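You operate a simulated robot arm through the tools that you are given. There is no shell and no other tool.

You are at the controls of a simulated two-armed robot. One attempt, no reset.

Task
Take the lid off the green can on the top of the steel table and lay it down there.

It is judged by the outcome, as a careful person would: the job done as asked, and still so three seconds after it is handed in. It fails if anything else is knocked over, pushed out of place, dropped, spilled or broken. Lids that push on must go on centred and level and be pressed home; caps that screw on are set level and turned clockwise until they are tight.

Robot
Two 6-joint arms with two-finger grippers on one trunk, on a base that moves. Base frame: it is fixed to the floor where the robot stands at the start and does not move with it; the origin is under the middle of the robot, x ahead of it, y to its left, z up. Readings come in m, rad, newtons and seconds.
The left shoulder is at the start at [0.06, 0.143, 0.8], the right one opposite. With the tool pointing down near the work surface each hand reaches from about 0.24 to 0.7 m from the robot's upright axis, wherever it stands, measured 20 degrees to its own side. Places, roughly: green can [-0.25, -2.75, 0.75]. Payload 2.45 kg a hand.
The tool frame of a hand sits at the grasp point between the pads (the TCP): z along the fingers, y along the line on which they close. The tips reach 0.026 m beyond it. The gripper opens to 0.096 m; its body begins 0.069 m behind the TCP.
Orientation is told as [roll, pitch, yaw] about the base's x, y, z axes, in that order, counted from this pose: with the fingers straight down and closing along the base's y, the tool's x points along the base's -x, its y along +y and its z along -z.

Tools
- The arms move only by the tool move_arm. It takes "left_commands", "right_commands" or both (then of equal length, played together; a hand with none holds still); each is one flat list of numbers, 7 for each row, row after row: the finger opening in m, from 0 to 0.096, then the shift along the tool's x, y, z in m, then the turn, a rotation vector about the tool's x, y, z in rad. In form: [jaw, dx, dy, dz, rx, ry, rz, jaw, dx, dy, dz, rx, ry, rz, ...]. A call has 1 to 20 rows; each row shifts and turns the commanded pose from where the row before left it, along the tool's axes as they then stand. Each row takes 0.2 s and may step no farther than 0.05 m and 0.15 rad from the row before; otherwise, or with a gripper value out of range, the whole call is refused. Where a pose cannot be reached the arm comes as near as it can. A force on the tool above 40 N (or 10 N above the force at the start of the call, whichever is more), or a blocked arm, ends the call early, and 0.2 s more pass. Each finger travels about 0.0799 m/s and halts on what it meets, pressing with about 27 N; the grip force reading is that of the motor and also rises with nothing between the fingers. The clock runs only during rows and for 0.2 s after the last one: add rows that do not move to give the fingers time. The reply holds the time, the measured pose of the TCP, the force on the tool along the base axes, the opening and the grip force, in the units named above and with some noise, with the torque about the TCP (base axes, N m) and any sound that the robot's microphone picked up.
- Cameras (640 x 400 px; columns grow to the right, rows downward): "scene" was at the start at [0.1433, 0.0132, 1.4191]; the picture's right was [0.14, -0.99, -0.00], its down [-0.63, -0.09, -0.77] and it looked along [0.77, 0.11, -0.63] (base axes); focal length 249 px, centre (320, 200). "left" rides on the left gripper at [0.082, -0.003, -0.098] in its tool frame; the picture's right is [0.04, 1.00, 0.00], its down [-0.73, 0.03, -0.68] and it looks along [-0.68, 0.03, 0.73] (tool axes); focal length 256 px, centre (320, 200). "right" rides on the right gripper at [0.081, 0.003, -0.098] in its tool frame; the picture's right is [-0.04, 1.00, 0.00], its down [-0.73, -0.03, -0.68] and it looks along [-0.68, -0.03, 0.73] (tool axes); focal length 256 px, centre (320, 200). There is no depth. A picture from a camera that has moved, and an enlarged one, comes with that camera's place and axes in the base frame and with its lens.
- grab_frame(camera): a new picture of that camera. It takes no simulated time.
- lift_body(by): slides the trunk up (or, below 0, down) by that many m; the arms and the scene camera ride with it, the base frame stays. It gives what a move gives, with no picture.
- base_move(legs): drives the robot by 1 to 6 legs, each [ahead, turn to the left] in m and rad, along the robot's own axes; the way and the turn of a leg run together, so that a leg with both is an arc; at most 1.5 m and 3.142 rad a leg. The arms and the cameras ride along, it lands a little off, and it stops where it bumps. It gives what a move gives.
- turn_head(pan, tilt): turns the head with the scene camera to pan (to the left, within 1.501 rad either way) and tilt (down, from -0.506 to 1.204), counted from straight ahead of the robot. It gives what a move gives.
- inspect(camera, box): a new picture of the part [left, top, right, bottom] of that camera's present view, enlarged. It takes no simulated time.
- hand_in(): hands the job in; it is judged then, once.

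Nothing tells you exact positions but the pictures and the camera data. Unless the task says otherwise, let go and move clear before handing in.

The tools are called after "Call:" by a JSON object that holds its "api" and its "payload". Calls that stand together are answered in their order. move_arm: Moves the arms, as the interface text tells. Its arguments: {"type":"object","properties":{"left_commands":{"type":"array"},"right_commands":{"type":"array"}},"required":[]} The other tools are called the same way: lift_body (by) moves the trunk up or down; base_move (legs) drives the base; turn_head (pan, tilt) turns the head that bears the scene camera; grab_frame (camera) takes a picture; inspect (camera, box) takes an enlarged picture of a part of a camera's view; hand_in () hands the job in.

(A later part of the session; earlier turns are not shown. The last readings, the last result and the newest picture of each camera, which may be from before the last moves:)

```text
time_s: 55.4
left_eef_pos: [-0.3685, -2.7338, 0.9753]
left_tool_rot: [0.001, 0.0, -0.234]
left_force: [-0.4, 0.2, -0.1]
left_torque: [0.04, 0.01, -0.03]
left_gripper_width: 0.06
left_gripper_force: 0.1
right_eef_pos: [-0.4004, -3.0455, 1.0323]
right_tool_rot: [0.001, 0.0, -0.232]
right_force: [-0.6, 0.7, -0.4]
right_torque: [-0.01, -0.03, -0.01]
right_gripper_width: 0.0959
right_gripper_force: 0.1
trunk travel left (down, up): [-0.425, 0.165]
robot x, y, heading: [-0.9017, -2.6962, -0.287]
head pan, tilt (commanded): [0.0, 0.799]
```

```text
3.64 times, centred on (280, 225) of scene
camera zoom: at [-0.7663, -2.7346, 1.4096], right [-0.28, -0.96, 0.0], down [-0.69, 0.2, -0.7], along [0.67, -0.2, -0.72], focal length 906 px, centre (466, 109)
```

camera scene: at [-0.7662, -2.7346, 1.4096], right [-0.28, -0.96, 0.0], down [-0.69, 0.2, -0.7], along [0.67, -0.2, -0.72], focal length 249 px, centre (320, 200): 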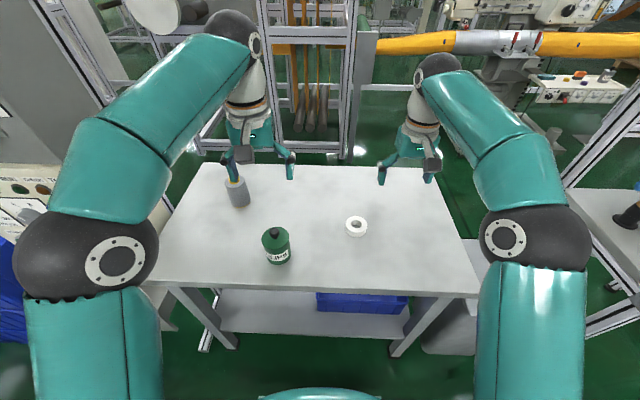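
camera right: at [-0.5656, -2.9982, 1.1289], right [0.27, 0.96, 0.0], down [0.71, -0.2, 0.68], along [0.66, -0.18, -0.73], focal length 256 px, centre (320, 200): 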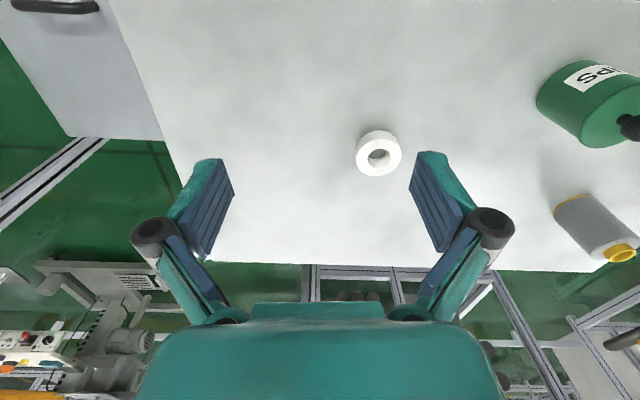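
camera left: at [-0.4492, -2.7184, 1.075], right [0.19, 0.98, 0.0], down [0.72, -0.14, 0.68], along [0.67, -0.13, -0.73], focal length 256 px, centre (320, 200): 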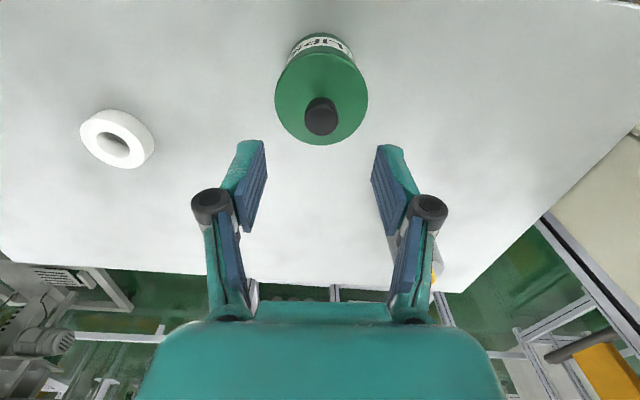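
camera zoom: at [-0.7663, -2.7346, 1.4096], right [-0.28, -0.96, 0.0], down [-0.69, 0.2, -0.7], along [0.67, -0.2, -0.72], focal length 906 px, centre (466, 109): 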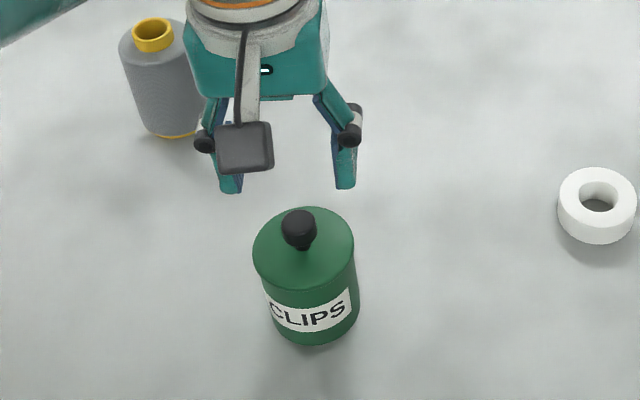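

Alignment remains good: the knob is centred between the fingers. I'll lower slowly to about z 0.918 with the fingers partly closed.

Call:
{"api": "move_arm", "payload": {"left_commands": [0.06, 0, 0, 0.015, 0, 0, 0, 0.06, 0, 0, 0.015, 0, 0, 0, 0.06, 0, 0, 0.015, 0, 0, 0, 0.06, 0, 0, 0.012, 0, 0, 0, 0.06, 0, 0, 0, 0, 0, 0]}}

Call:
{"api": "grab_frame", "payload": {"camera": "left"}}

Call:
{"api": "inspect", "payload": {"camera": "scene", "box": [230, 190, 330, 270]}}

Call:
{"api": "grab_frame", "payload": {"camera": "right"}}

```text
time_s: 56.6
left_eef_pos: [-0.3692, -2.7333, 0.9211]
left_tool_rot: [0.001, 0.001, -0.232]
left_force: [-0.7, 0.1, -0.8]
left_torque: [0.0, 0.01, -0.02]
left_gripper_width: 0.06
left_gripper_force: 0.1
right_eef_pos: [-0.3996, -3.0443, 1.0306]
right_tool_rot: [0.003, -0.003, -0.233]
right_force: [0.5, 0.7, -0.3]
right_torque: [0.0, -0.01, 0.0]
right_gripper_width: 0.0958
right_gripper_force: 0.0
trunk travel left (down, up): [-0.425, 0.165]
robot x, y, heading: [-0.8996, -2.6974, -0.283]
head pan, tilt (commanded): [0.0, 0.799]
```

```text
taken
camera left: at [-0.4497, -2.7178, 1.0197], right [0.19, 0.98, 0.0], down [0.72, -0.14, 0.68], along [0.67, -0.13, -0.73], focal length 256 px, centre (320, 200)
```

left: 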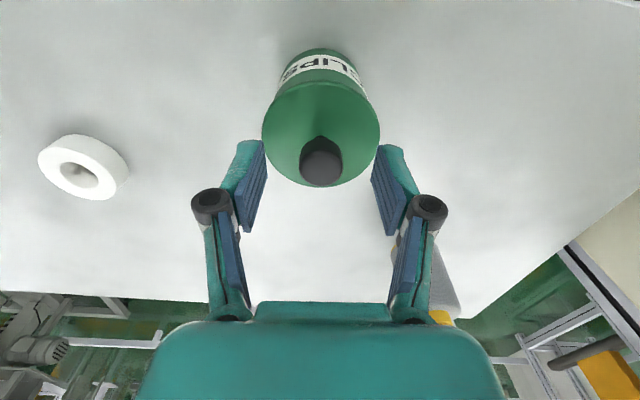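

```text
5.00 times, centred on (280, 230) of scene
camera zoom: at [-0.7665, -2.7345, 1.4096], right [-0.28, -0.96, 0.0], down [-0.69, 0.2, -0.7], along [0.67, -0.2, -0.72], focal length 1245 px, centre (520, 50)
```

zoom: 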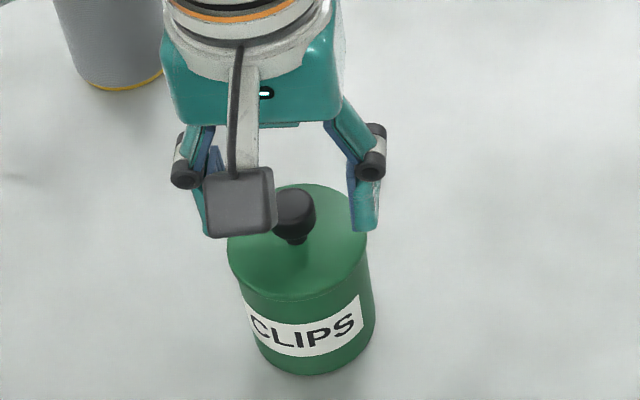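

```text
taken
camera right: at [-0.4792, -3.0235, 1.1293], right [0.27, 0.96, 0.0], down [0.71, -0.2, 0.68], along [0.66, -0.18, -0.73], focal length 256 px, centre (320, 200)
```

right: 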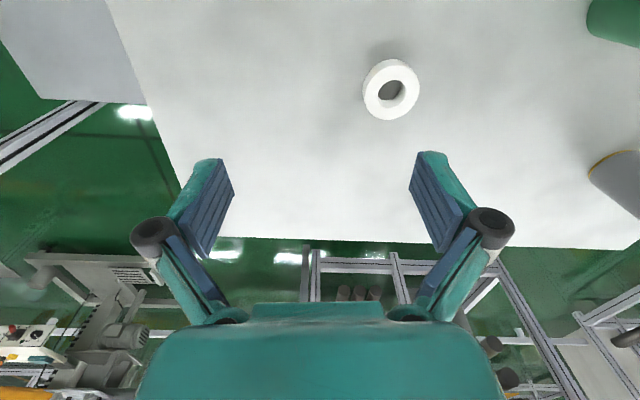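

The knob top is at z ≈ 0.905 and the fingers straddle it. I'll descend 11 mm more (tips ≈ 7 mm above the lid), then close on the knob gradually.

Call:
{"api": "move_arm", "payload": {"left_commands": [0.06, 0, 0, 0.006, 0, 0, 0, 0.06, 0, 0, 0.005, 0, 0, 0, 0.05, 0, 0, 0, 0, 0, 0, 0.04, 0, 0, 0, 0, 0, 0, 0.034, 0, 0, 0, 0, 0, 0, 0.034, 0, 0, 0, 0, 0, 0]}}

Call:
{"api": "grab_frame", "payload": {"camera": "left"}}

Call:
{"api": "inspect", "payload": {"camera": "left", "box": [240, 100, 400, 240]}}

Call:
{"api": "inspect", "payload": {"camera": "scene", "box": [240, 200, 320, 270]}}

```text
time_s: 58.0
left_eef_pos: [-0.3679, -2.7334, 0.9087]
left_tool_rot: [0.0, 0.0, -0.233]
left_force: [0.6, 0.1, 0.2]
left_torque: [-0.01, 0.0, 0.0]
left_gripper_width: 0.0338
left_gripper_force: 0.1
right_eef_pos: [-0.4004, -3.0457, 1.0316]
right_tool_rot: [0.002, -0.002, -0.231]
right_force: [-1.2, -0.2, 0.1]
right_torque: [-0.03, -0.05, -0.01]
right_gripper_width: 0.096
right_gripper_force: 0.0
trunk travel left (down, up): [-0.425, 0.165]
robot x, y, heading: [-0.9, -2.6949, -0.284]
head pan, tilt (commanded): [0.0, 0.799]
```

```text
taken
camera left: at [-0.4493, -2.7181, 1.0071], right [0.19, 0.98, 0.0], down [0.72, -0.14, 0.68], along [0.67, -0.13, -0.73], focal length 256 px, centre (320, 200)
```

left: 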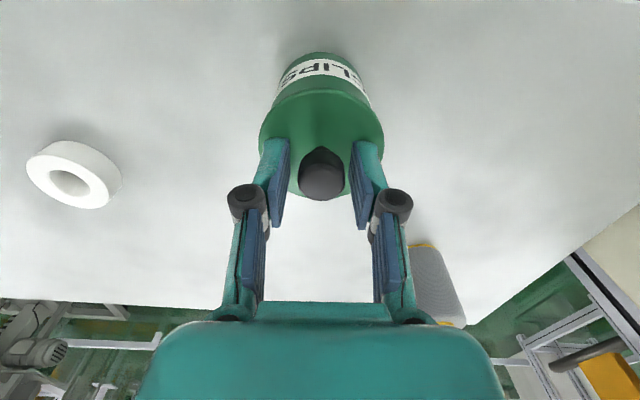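

```text
2.86 times, centred on (320, 170) of left
camera zoom: at [-0.4493, -2.7181, 1.0071], right [0.19, 0.98, 0.0], down [0.72, -0.14, 0.68], along [0.67, -0.13, -0.73], focal length 731 px, centre (320, 286)
```

zoom: 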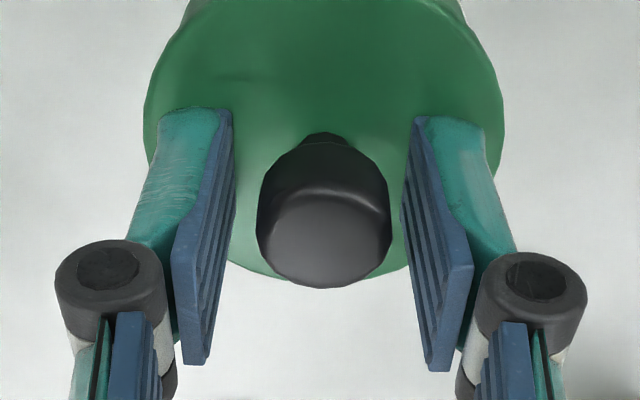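

```text
5.71 times, centred on (280, 235) of scene
camera zoom: at [-0.7664, -2.7346, 1.4096], right [-0.28, -0.96, 0.0], down [-0.69, 0.2, -0.7], along [0.67, -0.2, -0.72], focal length 1423 px, centre (549, 0)
```

zoom: 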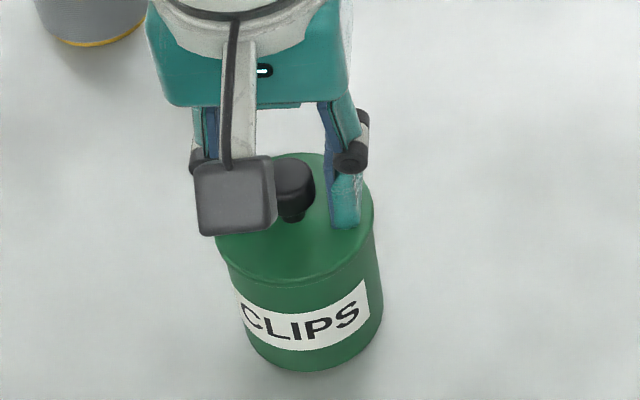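

The knob is centred between the pads and the tips clear the lid. I'll close on the knob now and read the opening.

Call:
{"api": "move_arm", "payload": {"left_commands": [0.028, 0, 0, 0, 0, 0, 0, 0.022, 0, 0, 0, 0, 0, 0, 0.016, 0, 0, 0, 0, 0, 0, 0.012, 0, 0, 0, 0, 0, 0, 0.012, 0, 0, 0, 0, 0, 0]}}

Call:
{"api": "inspect", "payload": {"camera": "left", "box": [240, 30, 400, 240]}}

Call:
{"api": "inspect", "payload": {"camera": "scene", "box": [240, 200, 320, 270]}}

```text
time_s: 59.2
left_eef_pos: [-0.3679, -2.7329, 0.9095]
left_tool_rot: [0.0, -0.002, -0.233]
left_force: [0.5, 1.3, 1.6]
left_torque: [0.04, -0.02, 0.04]
left_gripper_width: 0.0217
left_gripper_force: 27.2
right_eef_pos: [-0.4006, -3.0455, 1.0314]
right_tool_rot: [-0.001, -0.002, -0.232]
right_force: [0.8, -0.1, 0.3]
right_torque: [-0.04, -0.02, -0.01]
right_gripper_width: 0.096
right_gripper_force: 0.0
trunk travel left (down, up): [-0.425, 0.165]
robot x, y, heading: [-0.9022, -2.696, -0.285]
head pan, tilt (commanded): [0.0, 0.799]
```

```text
1.90 times, centred on (320, 135) of left
camera zoom: at [-0.4493, -2.7179, 1.0073], right [0.19, 0.98, 0.0], down [0.72, -0.14, 0.68], along [0.67, -0.13, -0.73], focal length 488 px, centre (320, 324)
```

zoom: 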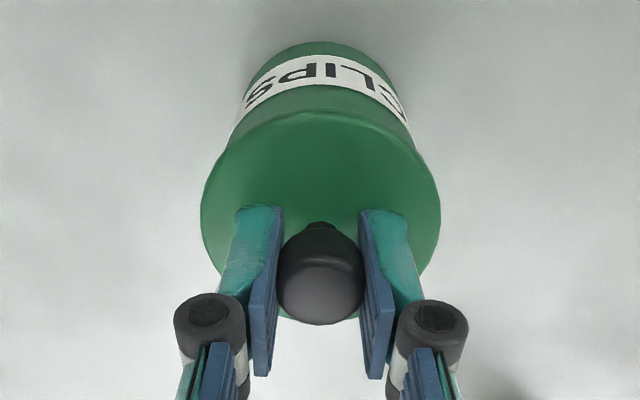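

```text
5.71 times, centred on (280, 235) of scene
camera zoom: at [-0.7665, -2.7344, 1.4096], right [-0.28, -0.96, 0.0], down [-0.69, 0.2, -0.7], along [0.67, -0.2, -0.72], focal length 1423 px, centre (549, 0)
```

zoom: 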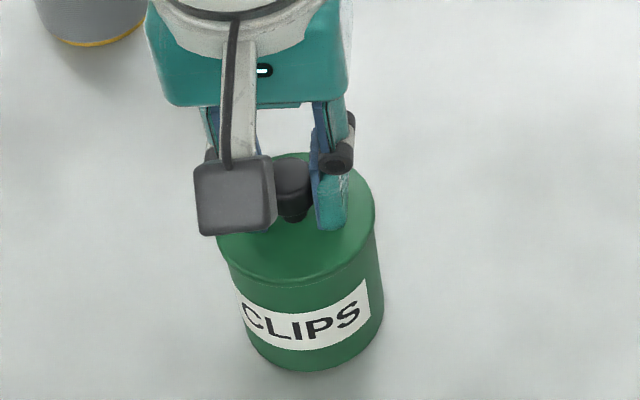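

The knob is held (opening 21.7 mm, 27 N) and the can hasn't moved. I'll lift by only 6 mm and check force and pictures to see if the lid parts from the can.

Call:
{"api": "move_arm", "payload": {"left_commands": [0.012, 0, 0, -0.002, 0, 0, 0, 0.012, 0, 0, -0.002, 0, 0, 0, 0.012, 0, 0, -0.002, 0, 0, 0, 0.012, 0, 0, 0, 0, 0, 0]}}

Call:
{"api": "inspect", "payload": {"camera": "left", "box": [240, 30, 400, 240]}}

Call:
{"api": "inspect", "payload": {"camera": "scene", "box": [240, 200, 320, 270]}}

```text
time_s: 60.2
left_eef_pos: [-0.3706, -2.7313, 0.9147]
left_tool_rot: [-0.001, 0.001, -0.234]
left_force: [-0.1, -0.3, -1.3]
left_torque: [0.0, 0.01, 0.0]
left_gripper_width: 0.0214
left_gripper_force: 27.0
right_eef_pos: [-0.3999, -3.0443, 1.0307]
right_tool_rot: [0.001, 0.0, -0.232]
right_force: [0.0, 0.9, 0.0]
right_torque: [0.0, -0.03, 0.0]
right_gripper_width: 0.0961
right_gripper_force: 0.1
trunk travel left (down, up): [-0.425, 0.165]
robot x, y, heading: [-0.9003, -2.6976, -0.288]
head pan, tilt (commanded): [0.0, 0.799]
```

```text
1.90 times, centred on (320, 135) of left
camera zoom: at [-0.4512, -2.7171, 1.0121], right [0.19, 0.98, 0.0], down [0.72, -0.14, 0.68], along [0.67, -0.13, -0.73], focal length 488 px, centre (320, 324)
```

zoom: 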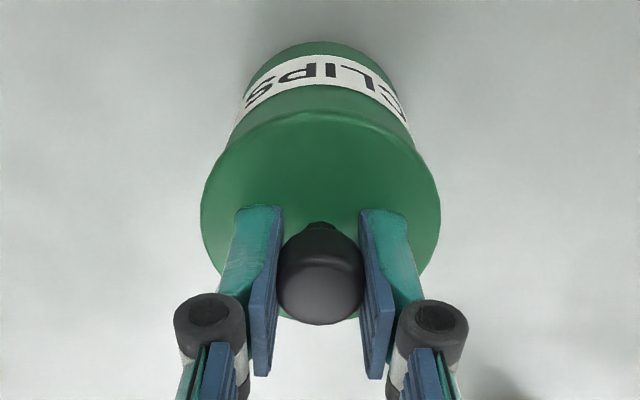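

```text
5.71 times, centred on (280, 235) of scene
camera zoom: at [-0.7662, -2.7346, 1.4096], right [-0.28, -0.96, 0.0], down [-0.69, 0.2, -0.7], along [0.67, -0.2, -0.72], focal length 1423 px, centre (549, 0)
```

zoom: 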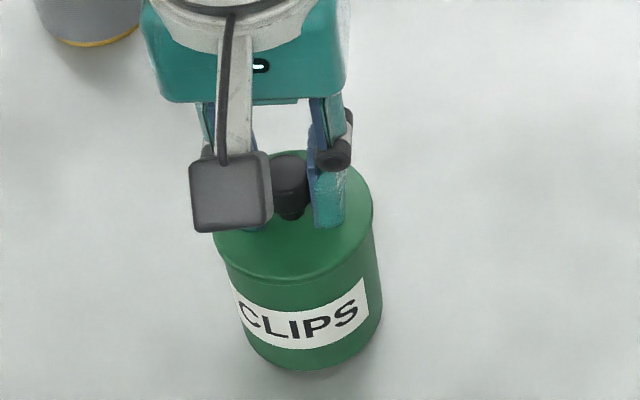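

The whole can rose with the lid (force about -1.3 N, picture unchanged), so the lid is a tight fit and I'll need the right hand to hold the can. First I set the can back down and release the knob.

Call:
{"api": "move_arm", "payload": {"left_commands": [0.012, 0, 0, 0.002, 0, 0, 0, 0.012, 0, 0, 0.002, 0, 0, 0, 0.012, 0, 0, 0.0015, 0, 0, 0, 0.012, 0, 0, 0, 0, 0, 0]}}

Call:
{"api": "inspect", "payload": {"camera": "scene", "box": [240, 200, 320, 270]}}

```text
time_s: 61.2
left_eef_pos: [-0.3689, -2.7332, 0.9084]
left_tool_rot: [0.0, -0.002, -0.231]
left_force: [1.2, 0.6, 8.0]
left_torque: [0.01, 0.04, 0.03]
left_gripper_width: 0.0214
left_gripper_force: 26.9
right_eef_pos: [-0.4007, -3.0456, 1.0308]
right_tool_rot: [0.002, -0.003, -0.233]
right_force: [0.0, 0.1, 0.1]
right_torque: [0.02, 0.03, -0.01]
right_gripper_width: 0.0961
right_gripper_force: 0.0
trunk travel left (down, up): [-0.425, 0.165]
robot x, y, heading: [-0.9008, -2.6969, -0.286]
head pan, tilt (commanded): [0.0, 0.799]
```

```text
5.71 times, centred on (280, 235) of scene
camera zoom: at [-0.767, -2.7345, 1.4098], right [-0.28, -0.96, 0.0], down [-0.69, 0.2, -0.7], along [0.67, -0.2, -0.72], focal length 1423 px, centre (549, 0)
```

zoom: 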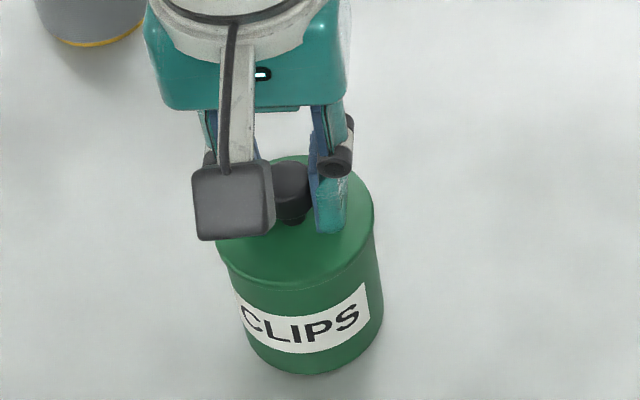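

The can is back on the table (8 N downward contact). I'll open the left fingers and raise the hand straight up and a bit to the left to make room.

Call:
{"api": "move_arm", "payload": {"left_commands": [0.03, 0, 0, 0, 0, 0, 0, 0.045, 0, 0, 0, 0, 0, 0, 0.06, 0, 0, 0, 0, 0, 0, 0.06, 0, 0, -0.02, 0, 0, 0, 0.06, 0, 0, -0.03, 0, 0, 0, 0.06, 0, 0, -0.03, 0, 0, 0, 0.06, 0, 0, -0.03, 0, 0, 0, 0.06, 0, 0, -0.03, 0, 0, 0, 0.06, 0, 0.03, -0.03, 0, 0, 0, 0.06, 0, 0.03, 0, 0, 0, 0, 0.06, 0, 0.03, 0, 0, 0, 0, 0.06, 0, 0, 0, 0, 0, 0]}}

Call:
{"api": "grab_frame", "payload": {"camera": "scene"}}

Call:
{"api": "grab_frame", "payload": {"camera": "left"}}

```text
time_s: 63.8
left_eef_pos: [-0.3519, -2.6445, 1.0773]
left_tool_rot: [0.0, -0.001, -0.233]
left_force: [0.3, 0.0, -0.1]
left_torque: [0.05, -0.04, -0.02]
left_gripper_width: 0.0599
left_gripper_force: 0.1
right_eef_pos: [-0.3992, -3.0446, 1.0306]
right_tool_rot: [0.001, -0.002, -0.232]
right_force: [-0.5, 0.0, 1.1]
right_torque: [0.03, 0.01, -0.02]
right_gripper_width: 0.0958
right_gripper_force: 0.0
trunk travel left (down, up): [-0.425, 0.165]
robot x, y, heading: [-0.8986, -2.6975, -0.285]
head pan, tilt (commanded): [0.0, 0.799]
```

```text
taken
camera scene: at [-0.7663, -2.7347, 1.4096], right [-0.28, -0.96, 0.0], down [-0.69, 0.2, -0.7], along [0.67, -0.2, -0.72], focal length 249 px, centre (320, 200)
```

scene: 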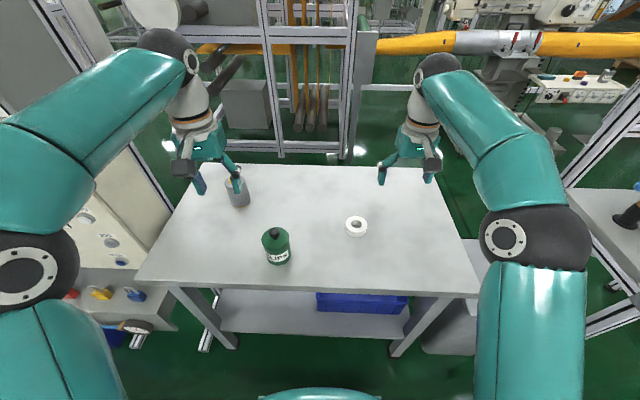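

```text
taken
camera left: at [-0.4322, -2.63, 1.1754], right [0.19, 0.98, 0.0], down [0.72, -0.14, 0.68], along [0.67, -0.13, -0.73], focal length 256 px, centre (320, 200)
```

left: 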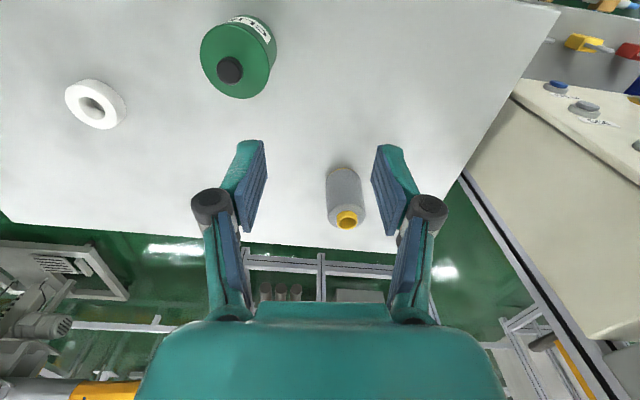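

The can stands as before. Next I bring the right hand nearer (still high), turn it toward the can and start tilting it forward so it can grip the can's body from the front, below the lid.

Call:
{"api": "move_arm", "payload": {"left_commands": [0.06, 0, 0.02, -0.02, 0, 0, 0, 0.06, 0, 0.02, -0.02, 0, 0, 0, 0.06, 0, 0.01, -0.01, 0, 0, 0, 0.06, 0, 0, 0, 0, 0, 0, 0.06, 0, 0, 0, 0, 0, 0, 0.06, 0, 0, 0, 0, 0, 0, 0.06, 0, 0, 0, 0, 0, 0], "right_commands": [0.096, 0.0146, 0.039, 0, 0, 0, 0, 0.096, 0.0146, 0.039, 0, 0, 0, 0, 0.096, 0.0146, 0.039, 0, 0, 0, 0, 0.096, 0.0146, 0.039, 0, 0, 0, 0, 0.096, 0, 0, 0, 0, 0, -0.148, 0.096, 0, 0, 0, 0, 0, -0.148, 0.096, 0, 0, 0, 0, 0, 0]}}

Call:
{"api": "grab_frame", "payload": {"camera": "scene"}}

```text
time_s: 65.4
left_eef_pos: [-0.3381, -2.5934, 1.1276]
left_tool_rot: [0.0, 0.001, -0.235]
left_force: [0.0, -0.7, -0.2]
left_torque: [0.02, -0.01, 0.01]
left_gripper_width: 0.06
left_gripper_force: 0.1
right_eef_pos: [-0.4216, -2.8792, 1.0304]
right_tool_rot: [-0.001, -0.004, 0.067]
right_force: [0.1, -0.1, -0.8]
right_torque: [-0.02, 0.01, 0.0]
right_gripper_width: 0.0959
right_gripper_force: 0.0
trunk travel left (down, up): [-0.425, 0.165]
robot x, y, heading: [-0.8977, -2.6952, -0.287]
head pan, tilt (commanded): [0.0, 0.799]
```

```text
taken
camera scene: at [-0.7664, -2.7345, 1.4096], right [-0.28, -0.96, 0.0], down [-0.69, 0.2, -0.7], along [0.67, -0.2, -0.72], focal length 249 px, centre (320, 200)
```

scene: 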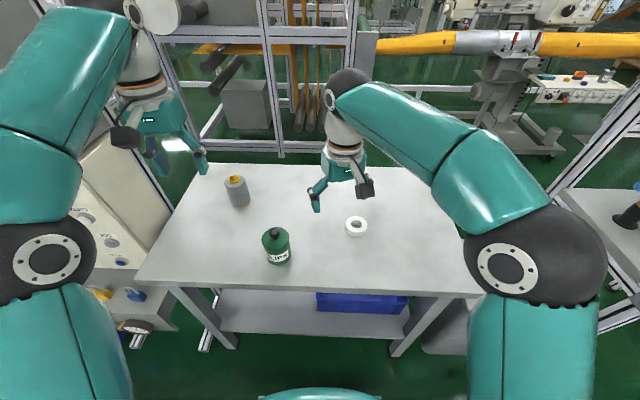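

Both hands moved as intended and nothing was touched. Now I tilt the right hand forward by about 1 rad around its grasp point.

Call:
{"api": "move_arm", "payload": {"right_commands": [0.096, 0, 0, 0, 0, -0.143, 0, 0.096, 0, 0, 0, 0, -0.143, 0, 0.096, 0, 0, 0, 0, -0.143, 0, 0.096, 0, 0, 0, 0, -0.143, 0, 0.096, 0, 0, 0, 0, -0.143, 0, 0.096, 0, 0, 0, 0, -0.143, 0, 0.096, 0, 0, 0, 0, -0.143, 0, 0.096, 0, 0, 0, 0, 0, 0]}}

Call:
{"api": "grab_frame", "payload": {"camera": "scene"}}

Call:
{"api": "grab_frame", "payload": {"camera": "right"}}

Call:
{"api": "grab_frame", "payload": {"camera": "left"}}

```text
time_s: 67.2
left_eef_pos: [-0.338, -2.5933, 1.1275]
left_tool_rot: [0.0, -0.001, -0.234]
left_force: [0.4, -1.0, 0.1]
left_torque: [-0.06, 0.01, -0.02]
left_gripper_width: 0.0599
left_gripper_force: 0.1
right_eef_pos: [-0.4225, -2.8795, 1.0317]
right_tool_rot: [0.001, -1.004, 0.064]
right_force: [-0.3, -0.4, -0.3]
right_torque: [-0.01, -0.02, 0.03]
right_gripper_width: 0.0959
right_gripper_force: 0.0
trunk travel left (down, up): [-0.425, 0.165]
robot x, y, heading: [-0.8974, -2.6959, -0.284]
head pan, tilt (commanded): [0.0, 0.799]
```

```text
taken
camera scene: at [-0.7666, -2.7345, 1.4096], right [-0.28, -0.96, 0.0], down [-0.69, 0.2, -0.7], along [0.67, -0.2, -0.72], focal length 249 px, centre (320, 200)
```

scene: 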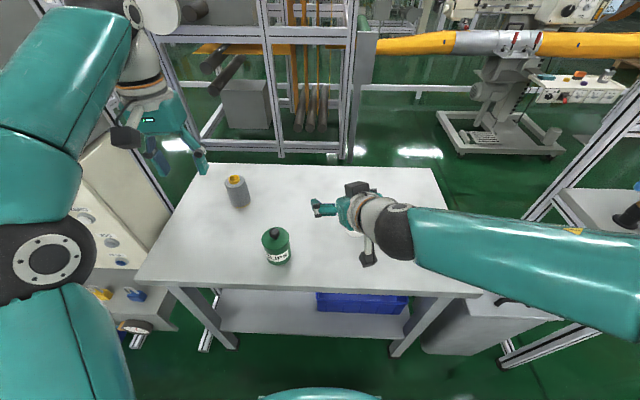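

```text
taken
camera right: at [-0.5485, -2.8846, 1.0153], right [-0.04, 1.0, 0.03], down [-0.18, -0.04, 0.98], along [0.98, 0.04, 0.18], focal length 256 px, centre (320, 200)
```

right: 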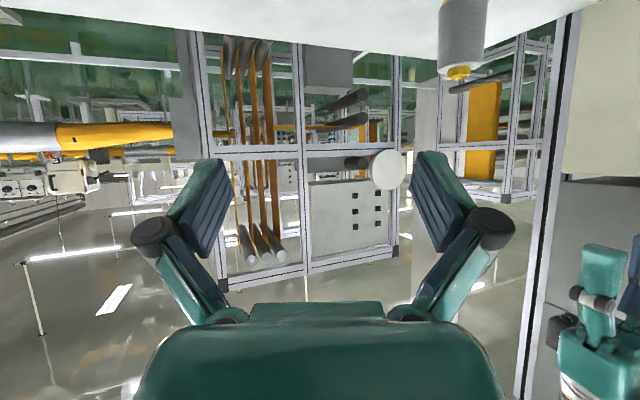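

```text
taken
camera left: at [-0.4193, -2.5792, 1.2263], right [0.19, 0.98, 0.0], down [0.72, -0.14, 0.68], along [0.67, -0.13, -0.73], focal length 256 px, centre (320, 200)
```

left: 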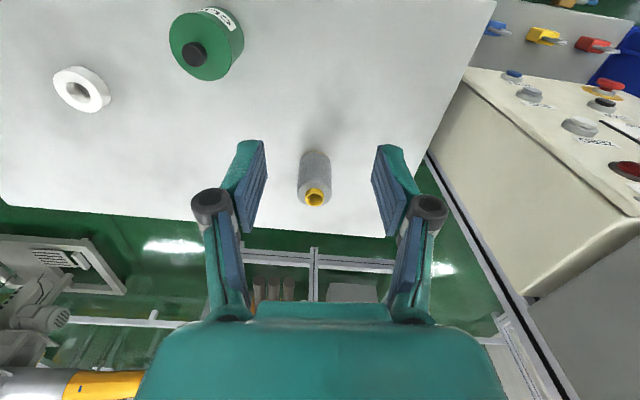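

The tilt worked (pitch -1.0). I'll now move the right hand over the can, keeping it above the knob, with open fingers on both sides.

Call:
{"api": "move_arm", "payload": {"right_commands": [0.096, 0.0034, 0.0286, 0.0158, 0, 0, 0, 0.096, 0.0034, 0.0286, 0.0158, 0, 0, 0, 0.096, 0.0034, 0.0286, 0.0158, 0, 0, 0, 0.096, 0.0034, 0.0286, 0.0158, 0, 0, 0, 0.096, 0.0034, 0.0286, 0.0158, 0, 0, 0, 0.096, 0, 0, 0, 0, 0, 0]}}

Call:
{"api": "grab_frame", "payload": {"camera": "scene"}}

Call:
{"api": "grab_frame", "payload": {"camera": "left"}}

Call:
{"api": "grab_frame", "payload": {"camera": "right"}}

```text
time_s: 68.6
left_eef_pos: [-0.3387, -2.5945, 1.128]
left_tool_rot: [0.0, -0.001, -0.234]
left_force: [-0.2, 0.5, 0.4]
left_torque: [-0.02, 0.04, -0.01]
left_gripper_width: 0.0602
left_gripper_force: 0.1
right_eef_pos: [-0.3722, -2.7335, 0.9759]
right_tool_rot: [0.0, -1.002, 0.063]
right_force: [0.2, -0.6, 0.6]
right_torque: [-0.02, 0.01, 0.03]
right_gripper_width: 0.0961
right_gripper_force: 0.1
trunk travel left (down, up): [-0.425, 0.165]
robot x, y, heading: [-0.9025, -2.6929, -0.288]
head pan, tilt (commanded): [0.0, 0.799]
```

```text
taken
camera scene: at [-0.7669, -2.7345, 1.4097], right [-0.28, -0.96, 0.0], down [-0.69, 0.2, -0.7], along [0.67, -0.2, -0.72], focal length 249 px, centre (320, 200)
```

scene: 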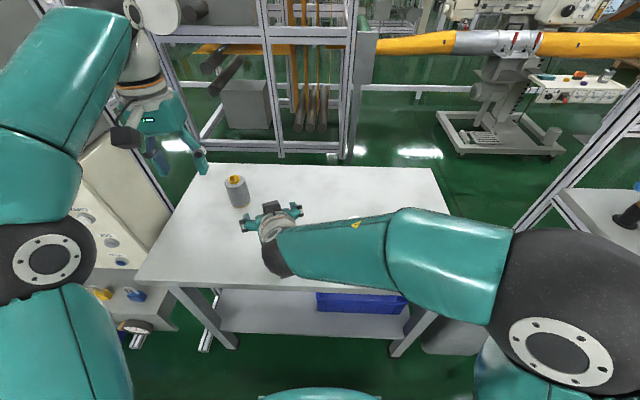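

```text
taken
camera left: at [-0.4196, -2.5793, 1.2264], right [0.19, 0.98, 0.0], down [0.72, -0.14, 0.68], along [0.67, -0.13, -0.73], focal length 256 px, centre (320, 200)
```

left: 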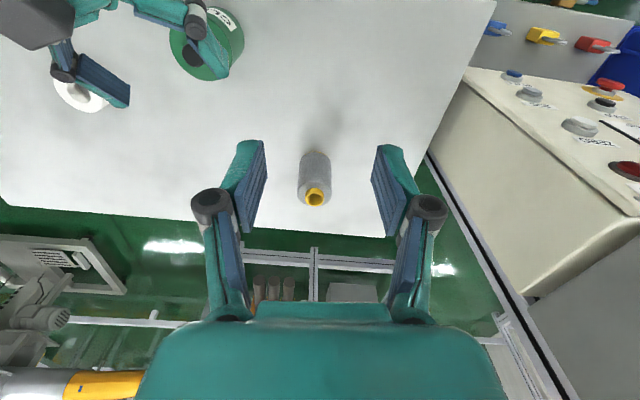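

```text
taken
camera right: at [-0.4984, -2.7382, 0.9595], right [-0.04, 1.0, 0.03], down [-0.18, -0.04, 0.98], along [0.98, 0.04, 0.18], focal length 256 px, centre (320, 200)
```

right: 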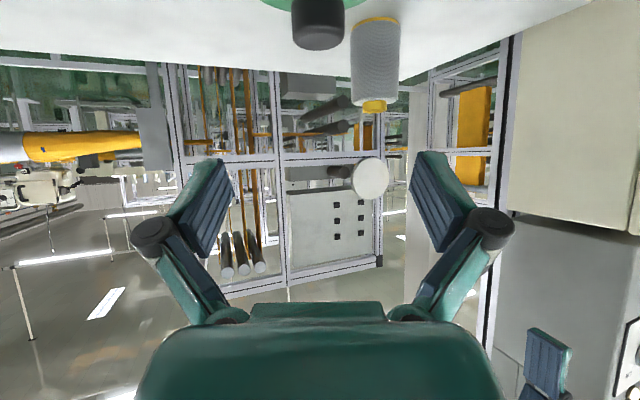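

The knob is centred in the right camera (column ≈ 318), so the fingers are lined up to straddle the can. I'll lower vertically in two parts.

Call:
{"api": "move_arm", "payload": {"right_commands": [0.096, 0.01685, 0, 0.01077, 0, 0, 0, 0.096, 0.01685, 0, 0.01077, 0, 0, 0, 0.096, 0.01685, 0, 0.01077, 0, 0, 0, 0.096, 0.0126, 0, 0.0081, 0, 0, 0, 0.096, 0, 0, 0, 0, 0, 0]}}

Call:
{"api": "grab_frame", "payload": {"camera": "scene"}}

Call:
{"api": "grab_frame", "payload": {"camera": "left"}}

Call:
{"api": "grab_frame", "payload": {"camera": "right"}}

```text
time_s: 69.8
left_eef_pos: [-0.3389, -2.5938, 1.1285]
left_tool_rot: [0.0, 0.001, -0.233]
left_force: [-1.1, 0.4, -0.3]
left_torque: [0.02, 0.02, 0.01]
left_gripper_width: 0.06
left_gripper_force: 0.0
right_eef_pos: [-0.372, -2.7341, 0.9002]
right_tool_rot: [-0.001, -1.003, 0.065]
right_force: [0.0, -0.3, -0.4]
right_torque: [0.02, -0.02, -0.01]
right_gripper_width: 0.0958
right_gripper_force: 0.1
trunk travel left (down, up): [-0.425, 0.165]
robot x, y, heading: [-0.9009, -2.6914, -0.286]
head pan, tilt (commanded): [0.0, 0.799]
```

```text
taken
camera scene: at [-0.7667, -2.7345, 1.4096], right [-0.28, -0.96, 0.0], down [-0.69, 0.2, -0.7], along [0.67, -0.2, -0.72], focal length 249 px, centre (320, 200)
```

scene: 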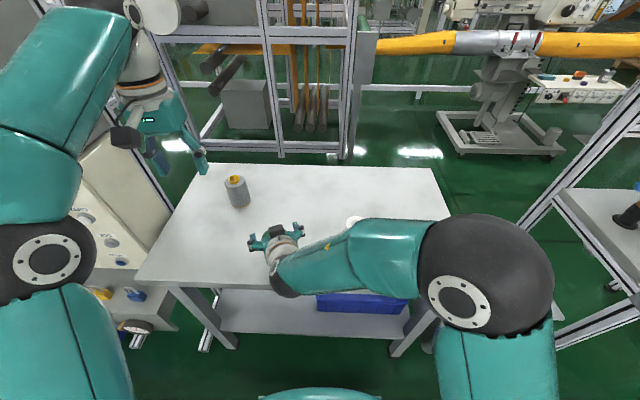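

```text
taken
camera left: at [-0.4194, -2.5792, 1.2263], right [0.19, 0.98, 0.0], down [0.72, -0.14, 0.68], along [0.67, -0.13, -0.73], focal length 256 px, centre (320, 200)
```

left: 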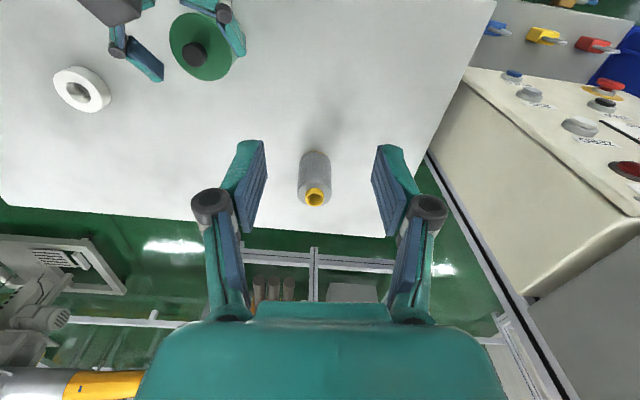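

```text
taken
camera right: at [-0.4978, -2.7386, 0.8837], right [-0.04, 1.0, 0.03], down [-0.18, -0.04, 0.98], along [0.98, 0.04, 0.18], focal length 256 px, centre (320, 200)
```

right: 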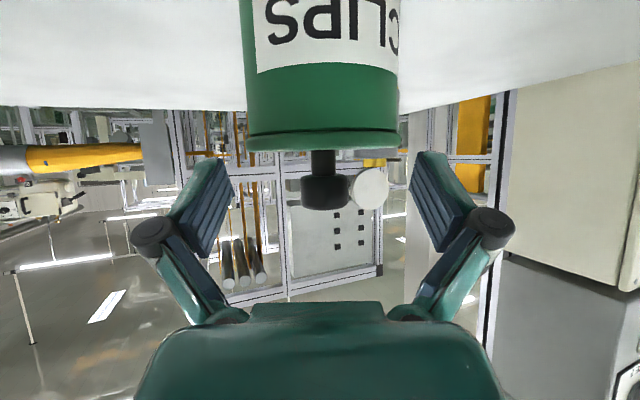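

The right camera gives a fine side view: the thin lid rim is visible on top of the can, well centred (off by about 1.5 mm). I'll lower the rest to about z 0.842 with a small sideways correction.

Call:
{"api": "move_arm", "payload": {"right_commands": [0.096, 0.0163, 0.0008, 0.0104, 0, 0, 0, 0.096, 0.0163, 0.0007, 0.0104, 0, 0, 0, 0.096, 0.0163, 0, 0.0104, 0, 0, 0, 0.096, 0, 0, 0, 0, 0, 0]}}

Call:
{"api": "grab_frame", "payload": {"camera": "scene"}}

Call:
{"api": "grab_frame", "payload": {"camera": "left"}}

Call:
{"api": "grab_frame", "payload": {"camera": "right"}}

```text
time_s: 70.8
left_eef_pos: [-0.338, -2.5933, 1.1269]
left_tool_rot: [0.001, 0.0, -0.233]
left_force: [-0.1, -0.3, 0.8]
left_torque: [0.05, 0.01, -0.03]
left_gripper_width: 0.0602
left_gripper_force: 0.1
right_eef_pos: [-0.3716, -2.7335, 0.8426]
right_tool_rot: [-0.001, -1.004, 0.064]
right_force: [-0.3, -0.1, 0.3]
right_torque: [-0.01, -0.01, 0.0]
right_gripper_width: 0.0961
right_gripper_force: 0.0
trunk travel left (down, up): [-0.425, 0.165]
robot x, y, heading: [-0.9034, -2.6942, -0.288]
head pan, tilt (commanded): [0.0, 0.799]
```

```text
taken
camera scene: at [-0.7667, -2.7344, 1.4097], right [-0.28, -0.96, 0.0], down [-0.69, 0.2, -0.7], along [0.67, -0.2, -0.72], focal length 249 px, centre (320, 200)
```

scene: 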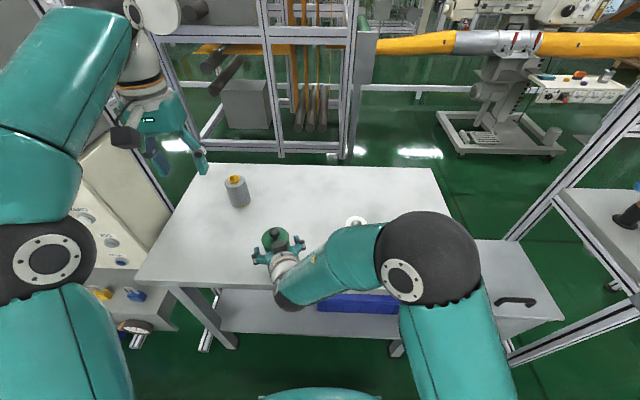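

```text
taken
camera left: at [-0.4194, -2.5792, 1.2264], right [0.19, 0.98, 0.0], down [0.72, -0.14, 0.68], along [0.67, -0.13, -0.73], focal length 256 px, centre (320, 200)
```

left: 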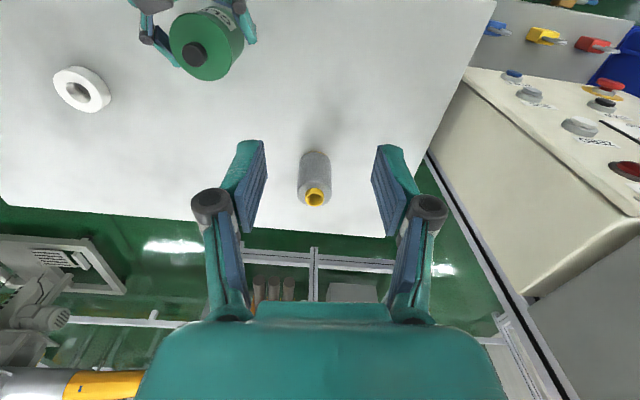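

```text
taken
camera right: at [-0.498, -2.7373, 0.8252], right [-0.04, 1.0, 0.03], down [-0.18, -0.04, 0.98], along [0.98, 0.04, 0.18], focal length 256 px, centre (320, 200)
```

right: 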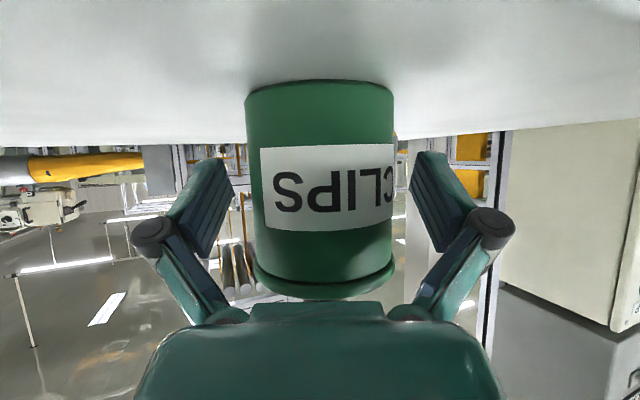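

The can is centred between the right fingers, below the lid rim and clear of the palm. I'll close the right fingers gently on the body.

Call:
{"api": "move_arm", "payload": {"right_commands": [0.09, 0, 0, 0, 0, 0, 0, 0.084, 0, 0, 0, 0, 0, 0, 0.079, 0, 0, 0, 0, 0, 0, 0.074, 0, 0, 0, 0, 0, 0, 0.069, 0, 0, 0, 0, 0, 0, 0.062, 0, 0, 0, 0, 0, 0, 0.062, 0, 0, 0, 0, 0, 0]}}

Call:
{"api": "grab_frame", "payload": {"camera": "right"}}

Call:
{"api": "grab_frame", "payload": {"camera": "left"}}

```text
time_s: 72.4
left_eef_pos: [-0.3392, -2.5941, 1.1278]
left_tool_rot: [0.0, 0.0, -0.233]
left_force: [0.8, -0.5, -0.5]
left_torque: [0.02, -0.01, -0.01]
left_gripper_width: 0.0599
left_gripper_force: 0.1
right_eef_pos: [-0.3713, -2.7323, 0.8409]
right_tool_rot: [0.002, -1.003, 0.065]
right_force: [-0.3, 0.3, 1.0]
right_torque: [-0.01, 0.02, -0.03]
right_gripper_width: 0.0642
right_gripper_force: 27.0
trunk travel left (down, up): [-0.425, 0.165]
robot x, y, heading: [-0.8978, -2.6955, -0.284]
head pan, tilt (commanded): [0.0, 0.799]
```

```text
taken
camera right: at [-0.4979, -2.7373, 0.8254], right [-0.04, 1.0, 0.03], down [-0.18, -0.04, 0.98], along [0.98, 0.04, 0.18], focal length 256 px, centre (320, 200)
```

right: 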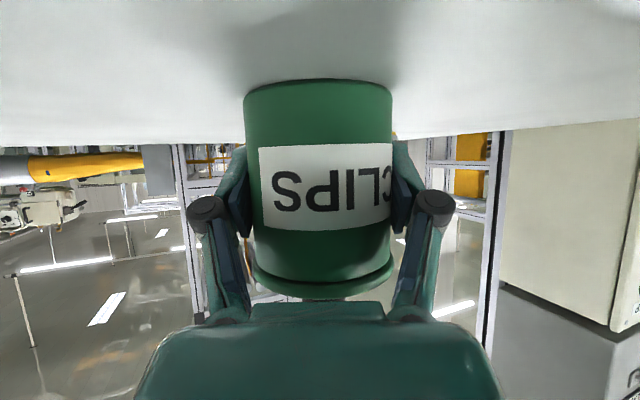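

```text
taken
camera left: at [-0.4194, -2.5792, 1.2263], right [0.19, 0.98, 0.0], down [0.72, -0.14, 0.68], along [0.67, -0.13, -0.73], focal length 256 px, centre (320, 200)
```

left: 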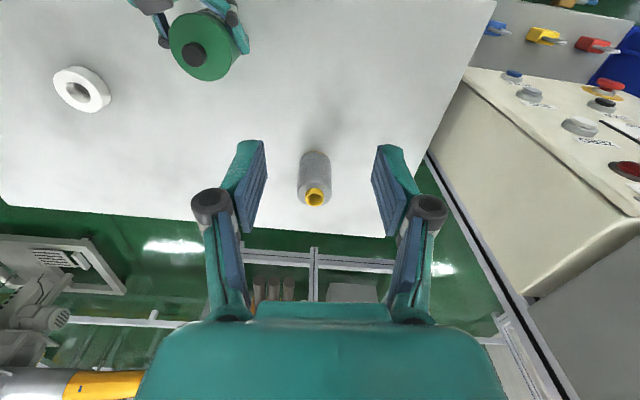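

The right hand holds the can body (opening 64 mm, 27 N) without shifting it. Now the left hand returns above the knob.

Call:
{"api": "move_arm", "payload": {"left_commands": [0.06, -0.0006, -0.0358, 0, 0, 0, 0, 0.06, -0.0006, -0.0358, 0, 0, 0, 0, 0.06, -0.0007, -0.0358, 0, 0, 0, 0, 0.06, -0.0007, -0.0357, 0, 0, 0, 0, 0.06, 0, 0, 0.03, 0, 0, 0, 0.06, 0, 0, 0.03, 0, 0, 0, 0.06, 0, 0, 0.03, 0, 0, 0, 0.06, 0, 0, 0, 0, 0, 0, 0.06, 0, 0, 0, 0, 0, 0]}}

Call:
{"api": "grab_frame", "payload": {"camera": "left"}}

Call:
{"api": "grab_frame", "payload": {"camera": "scene"}}

```text
time_s: 74.4
left_eef_pos: [-0.3679, -2.7347, 1.0394]
left_tool_rot: [0.0, -0.001, -0.233]
left_force: [0.3, 0.8, -1.0]
left_torque: [-0.02, -0.03, 0.03]
left_gripper_width: 0.0597
left_gripper_force: 0.1
right_eef_pos: [-0.3718, -2.7332, 0.8411]
right_tool_rot: [0.0, -1.003, 0.066]
right_force: [0.2, -0.4, 1.1]
right_torque: [-0.03, 0.04, 0.01]
right_gripper_width: 0.064
right_gripper_force: 27.1
trunk travel left (down, up): [-0.425, 0.165]
robot x, y, heading: [-0.9004, -2.6946, -0.286]
head pan, tilt (commanded): [0.0, 0.799]
```

```text
taken
camera left: at [-0.4491, -2.7199, 1.1387], right [0.19, 0.98, 0.0], down [0.72, -0.14, 0.68], along [0.67, -0.13, -0.73], focal length 256 px, centre (320, 200)
```

left: 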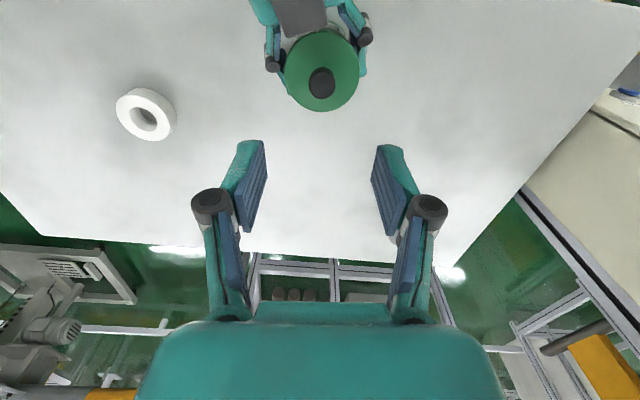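

```text
taken
camera scene: at [-0.7667, -2.7344, 1.4096], right [-0.28, -0.96, 0.0], down [-0.69, 0.2, -0.7], along [0.67, -0.2, -0.72], focal length 249 px, centre (320, 200)
```

scene: 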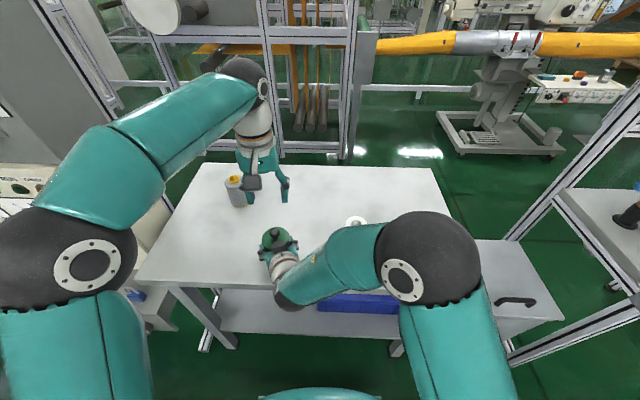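

The knob appears nearly centred; I'll zoom to measure the small offsets before lowering.

Call:
{"api": "inspect", "payload": {"camera": "left", "box": [260, 20, 380, 120]}}

```text
4.00 times, centred on (320, 70) of left
camera zoom: at [-0.4491, -2.7199, 1.1387], right [0.19, 0.98, 0.0], down [0.72, -0.14, 0.68], along [0.67, -0.13, -0.73], focal length 1024 px, centre (320, 720)
```

zoom: 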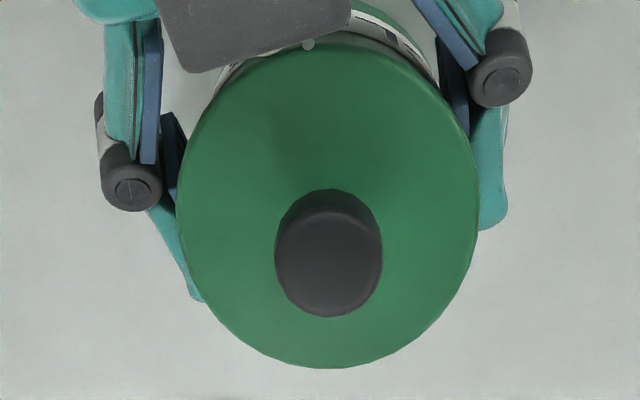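

The knob is about 2 mm to the left and 3–4 mm nearer to me than the grip axis, so I'll correct that while descending to just above grasp height.

Call:
{"api": "move_arm", "payload": {"left_commands": [0.06, 0.003, 0.002, 0.02, 0, 0, 0, 0.06, 0, 0, 0.025, 0, 0, 0, 0.06, 0, 0, 0.025, 0, 0, 0, 0.06, 0, 0, 0.02, 0, 0, 0, 0.06, 0, 0, 0.02, 0, 0, 0, 0.06, 0, 0, 0, 0, 0, 0]}}

Call:
{"api": "inspect", "payload": {"camera": "left", "box": [240, 100, 400, 240]}}

Call:
{"api": "grab_frame", "payload": {"camera": "right"}}

Call:
{"api": "inspect", "payload": {"camera": "scene", "box": [200, 170, 340, 300]}}

```text
time_s: 75.8
left_eef_pos: [-0.3709, -2.733, 0.9297]
left_tool_rot: [0.001, -0.001, -0.232]
left_force: [0.1, 0.2, -0.3]
left_torque: [0.03, -0.01, 0.02]
left_gripper_width: 0.0602
left_gripper_force: 0.0
right_eef_pos: [-0.3719, -2.7331, 0.8414]
right_tool_rot: [0.001, -1.005, 0.065]
right_force: [0.7, -0.2, 2.3]
right_torque: [-0.12, -0.03, 0.04]
right_gripper_width: 0.0642
right_gripper_force: 27.4
trunk travel left (down, up): [-0.425, 0.165]
robot x, y, heading: [-0.901, -2.6975, -0.293]
head pan, tilt (commanded): [0.0, 0.799]
```

```text
2.86 times, centred on (320, 170) of left
camera zoom: at [-0.4518, -2.7185, 1.0279], right [0.19, 0.98, 0.0], down [0.72, -0.14, 0.68], along [0.67, -0.13, -0.73], focal length 731 px, centre (320, 286)
```

zoom: 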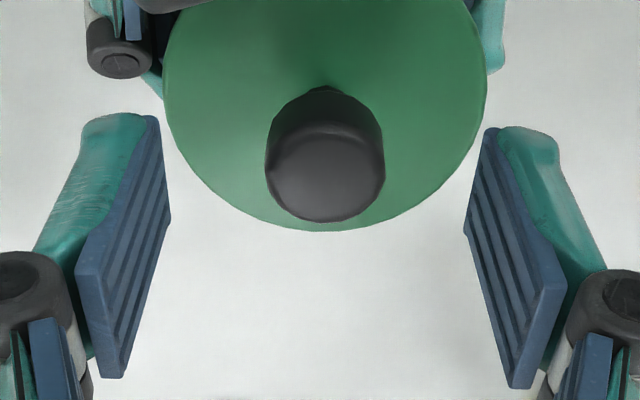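

```text
taken
camera right: at [-0.4979, -2.7373, 0.8254], right [-0.04, 1.0, 0.03], down [-0.18, -0.04, 0.98], along [0.98, 0.04, 0.18], focal length 256 px, centre (320, 200)
```

right: 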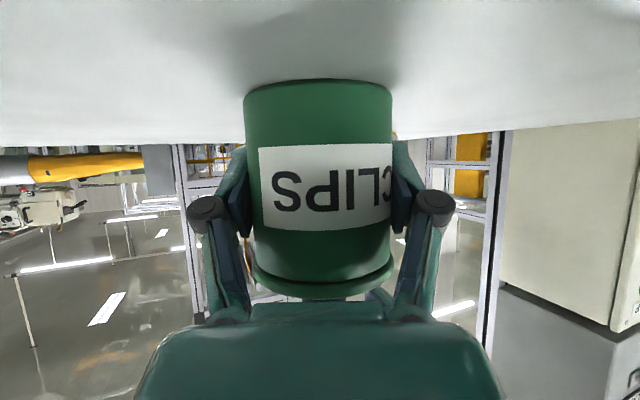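

```text
3.08 times, centred on (270, 235) of scene
camera zoom: at [-0.7667, -2.7345, 1.4096], right [-0.28, -0.96, 0.0], down [-0.69, 0.2, -0.7], along [0.67, -0.2, -0.72], focal length 766 px, centre (474, 92)
```

zoom: 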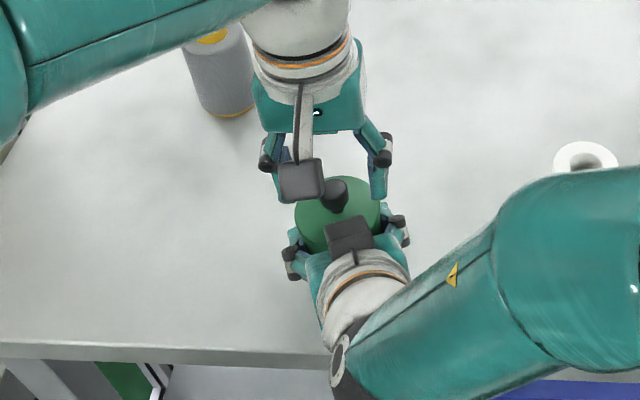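

Alignment is within 1 mm now. I'll descend the last 20 mm in small steps while watching forces, since the right gripper is close below.

Call:
{"api": "move_arm", "payload": {"left_commands": [0.06, 0, 0, 0.005, 0, 0, 0, 0.06, 0, 0, 0.005, 0, 0, 0, 0.06, 0, 0, 0.005, 0, 0, 0, 0.05, 0, 0, 0.005, 0, 0, 0, 0.04, 0, 0, 0, 0, 0, 0, 0.034, 0, 0, 0, 0, 0, 0, 0.034, 0, 0, 0, 0, 0, 0]}}

Call:
{"api": "inspect", "payload": {"camera": "left", "box": [240, 100, 400, 240]}}

Call:
{"api": "inspect", "payload": {"camera": "scene", "box": [220, 180, 320, 280]}}

```text
time_s: 77.4
left_eef_pos: [-0.3698, -2.7335, 0.9085]
left_tool_rot: [0.0, 0.001, -0.233]
left_force: [1.6, -0.2, 2.6]
left_torque: [-0.02, -0.04, 0.0]
left_gripper_width: 0.0334
left_gripper_force: 0.2
right_eef_pos: [-0.3713, -2.7332, 0.8406]
right_tool_rot: [0.002, -1.004, 0.064]
right_force: [0.9, -0.1, 0.6]
right_torque: [-0.11, -0.08, -0.01]
right_gripper_width: 0.0645
right_gripper_force: 27.5
trunk travel left (down, up): [-0.425, 0.165]
robot x, y, heading: [-0.8997, -2.6986, -0.286]
head pan, tilt (commanded): [0.0, 0.799]
```

```text
2.86 times, centred on (320, 170) of left
camera zoom: at [-0.4518, -2.7184, 1.0067], right [0.19, 0.98, 0.0], down [0.72, -0.14, 0.68], along [0.67, -0.13, -0.73], focal length 731 px, centre (320, 286)
```

zoom: 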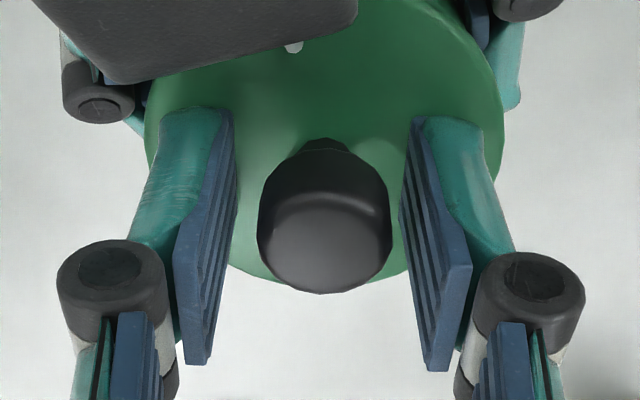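

```text
4.00 times, centred on (270, 230) of scene
camera zoom: at [-0.7667, -2.7345, 1.4097], right [-0.28, -0.96, 0.0], down [-0.69, 0.2, -0.7], along [0.67, -0.2, -0.72], focal length 996 px, centre (520, 80)
```

zoom: 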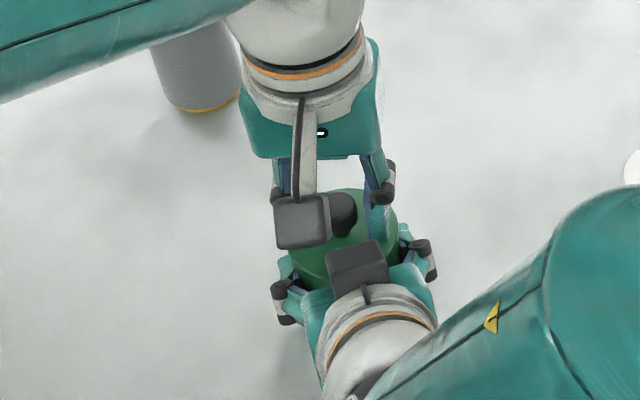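

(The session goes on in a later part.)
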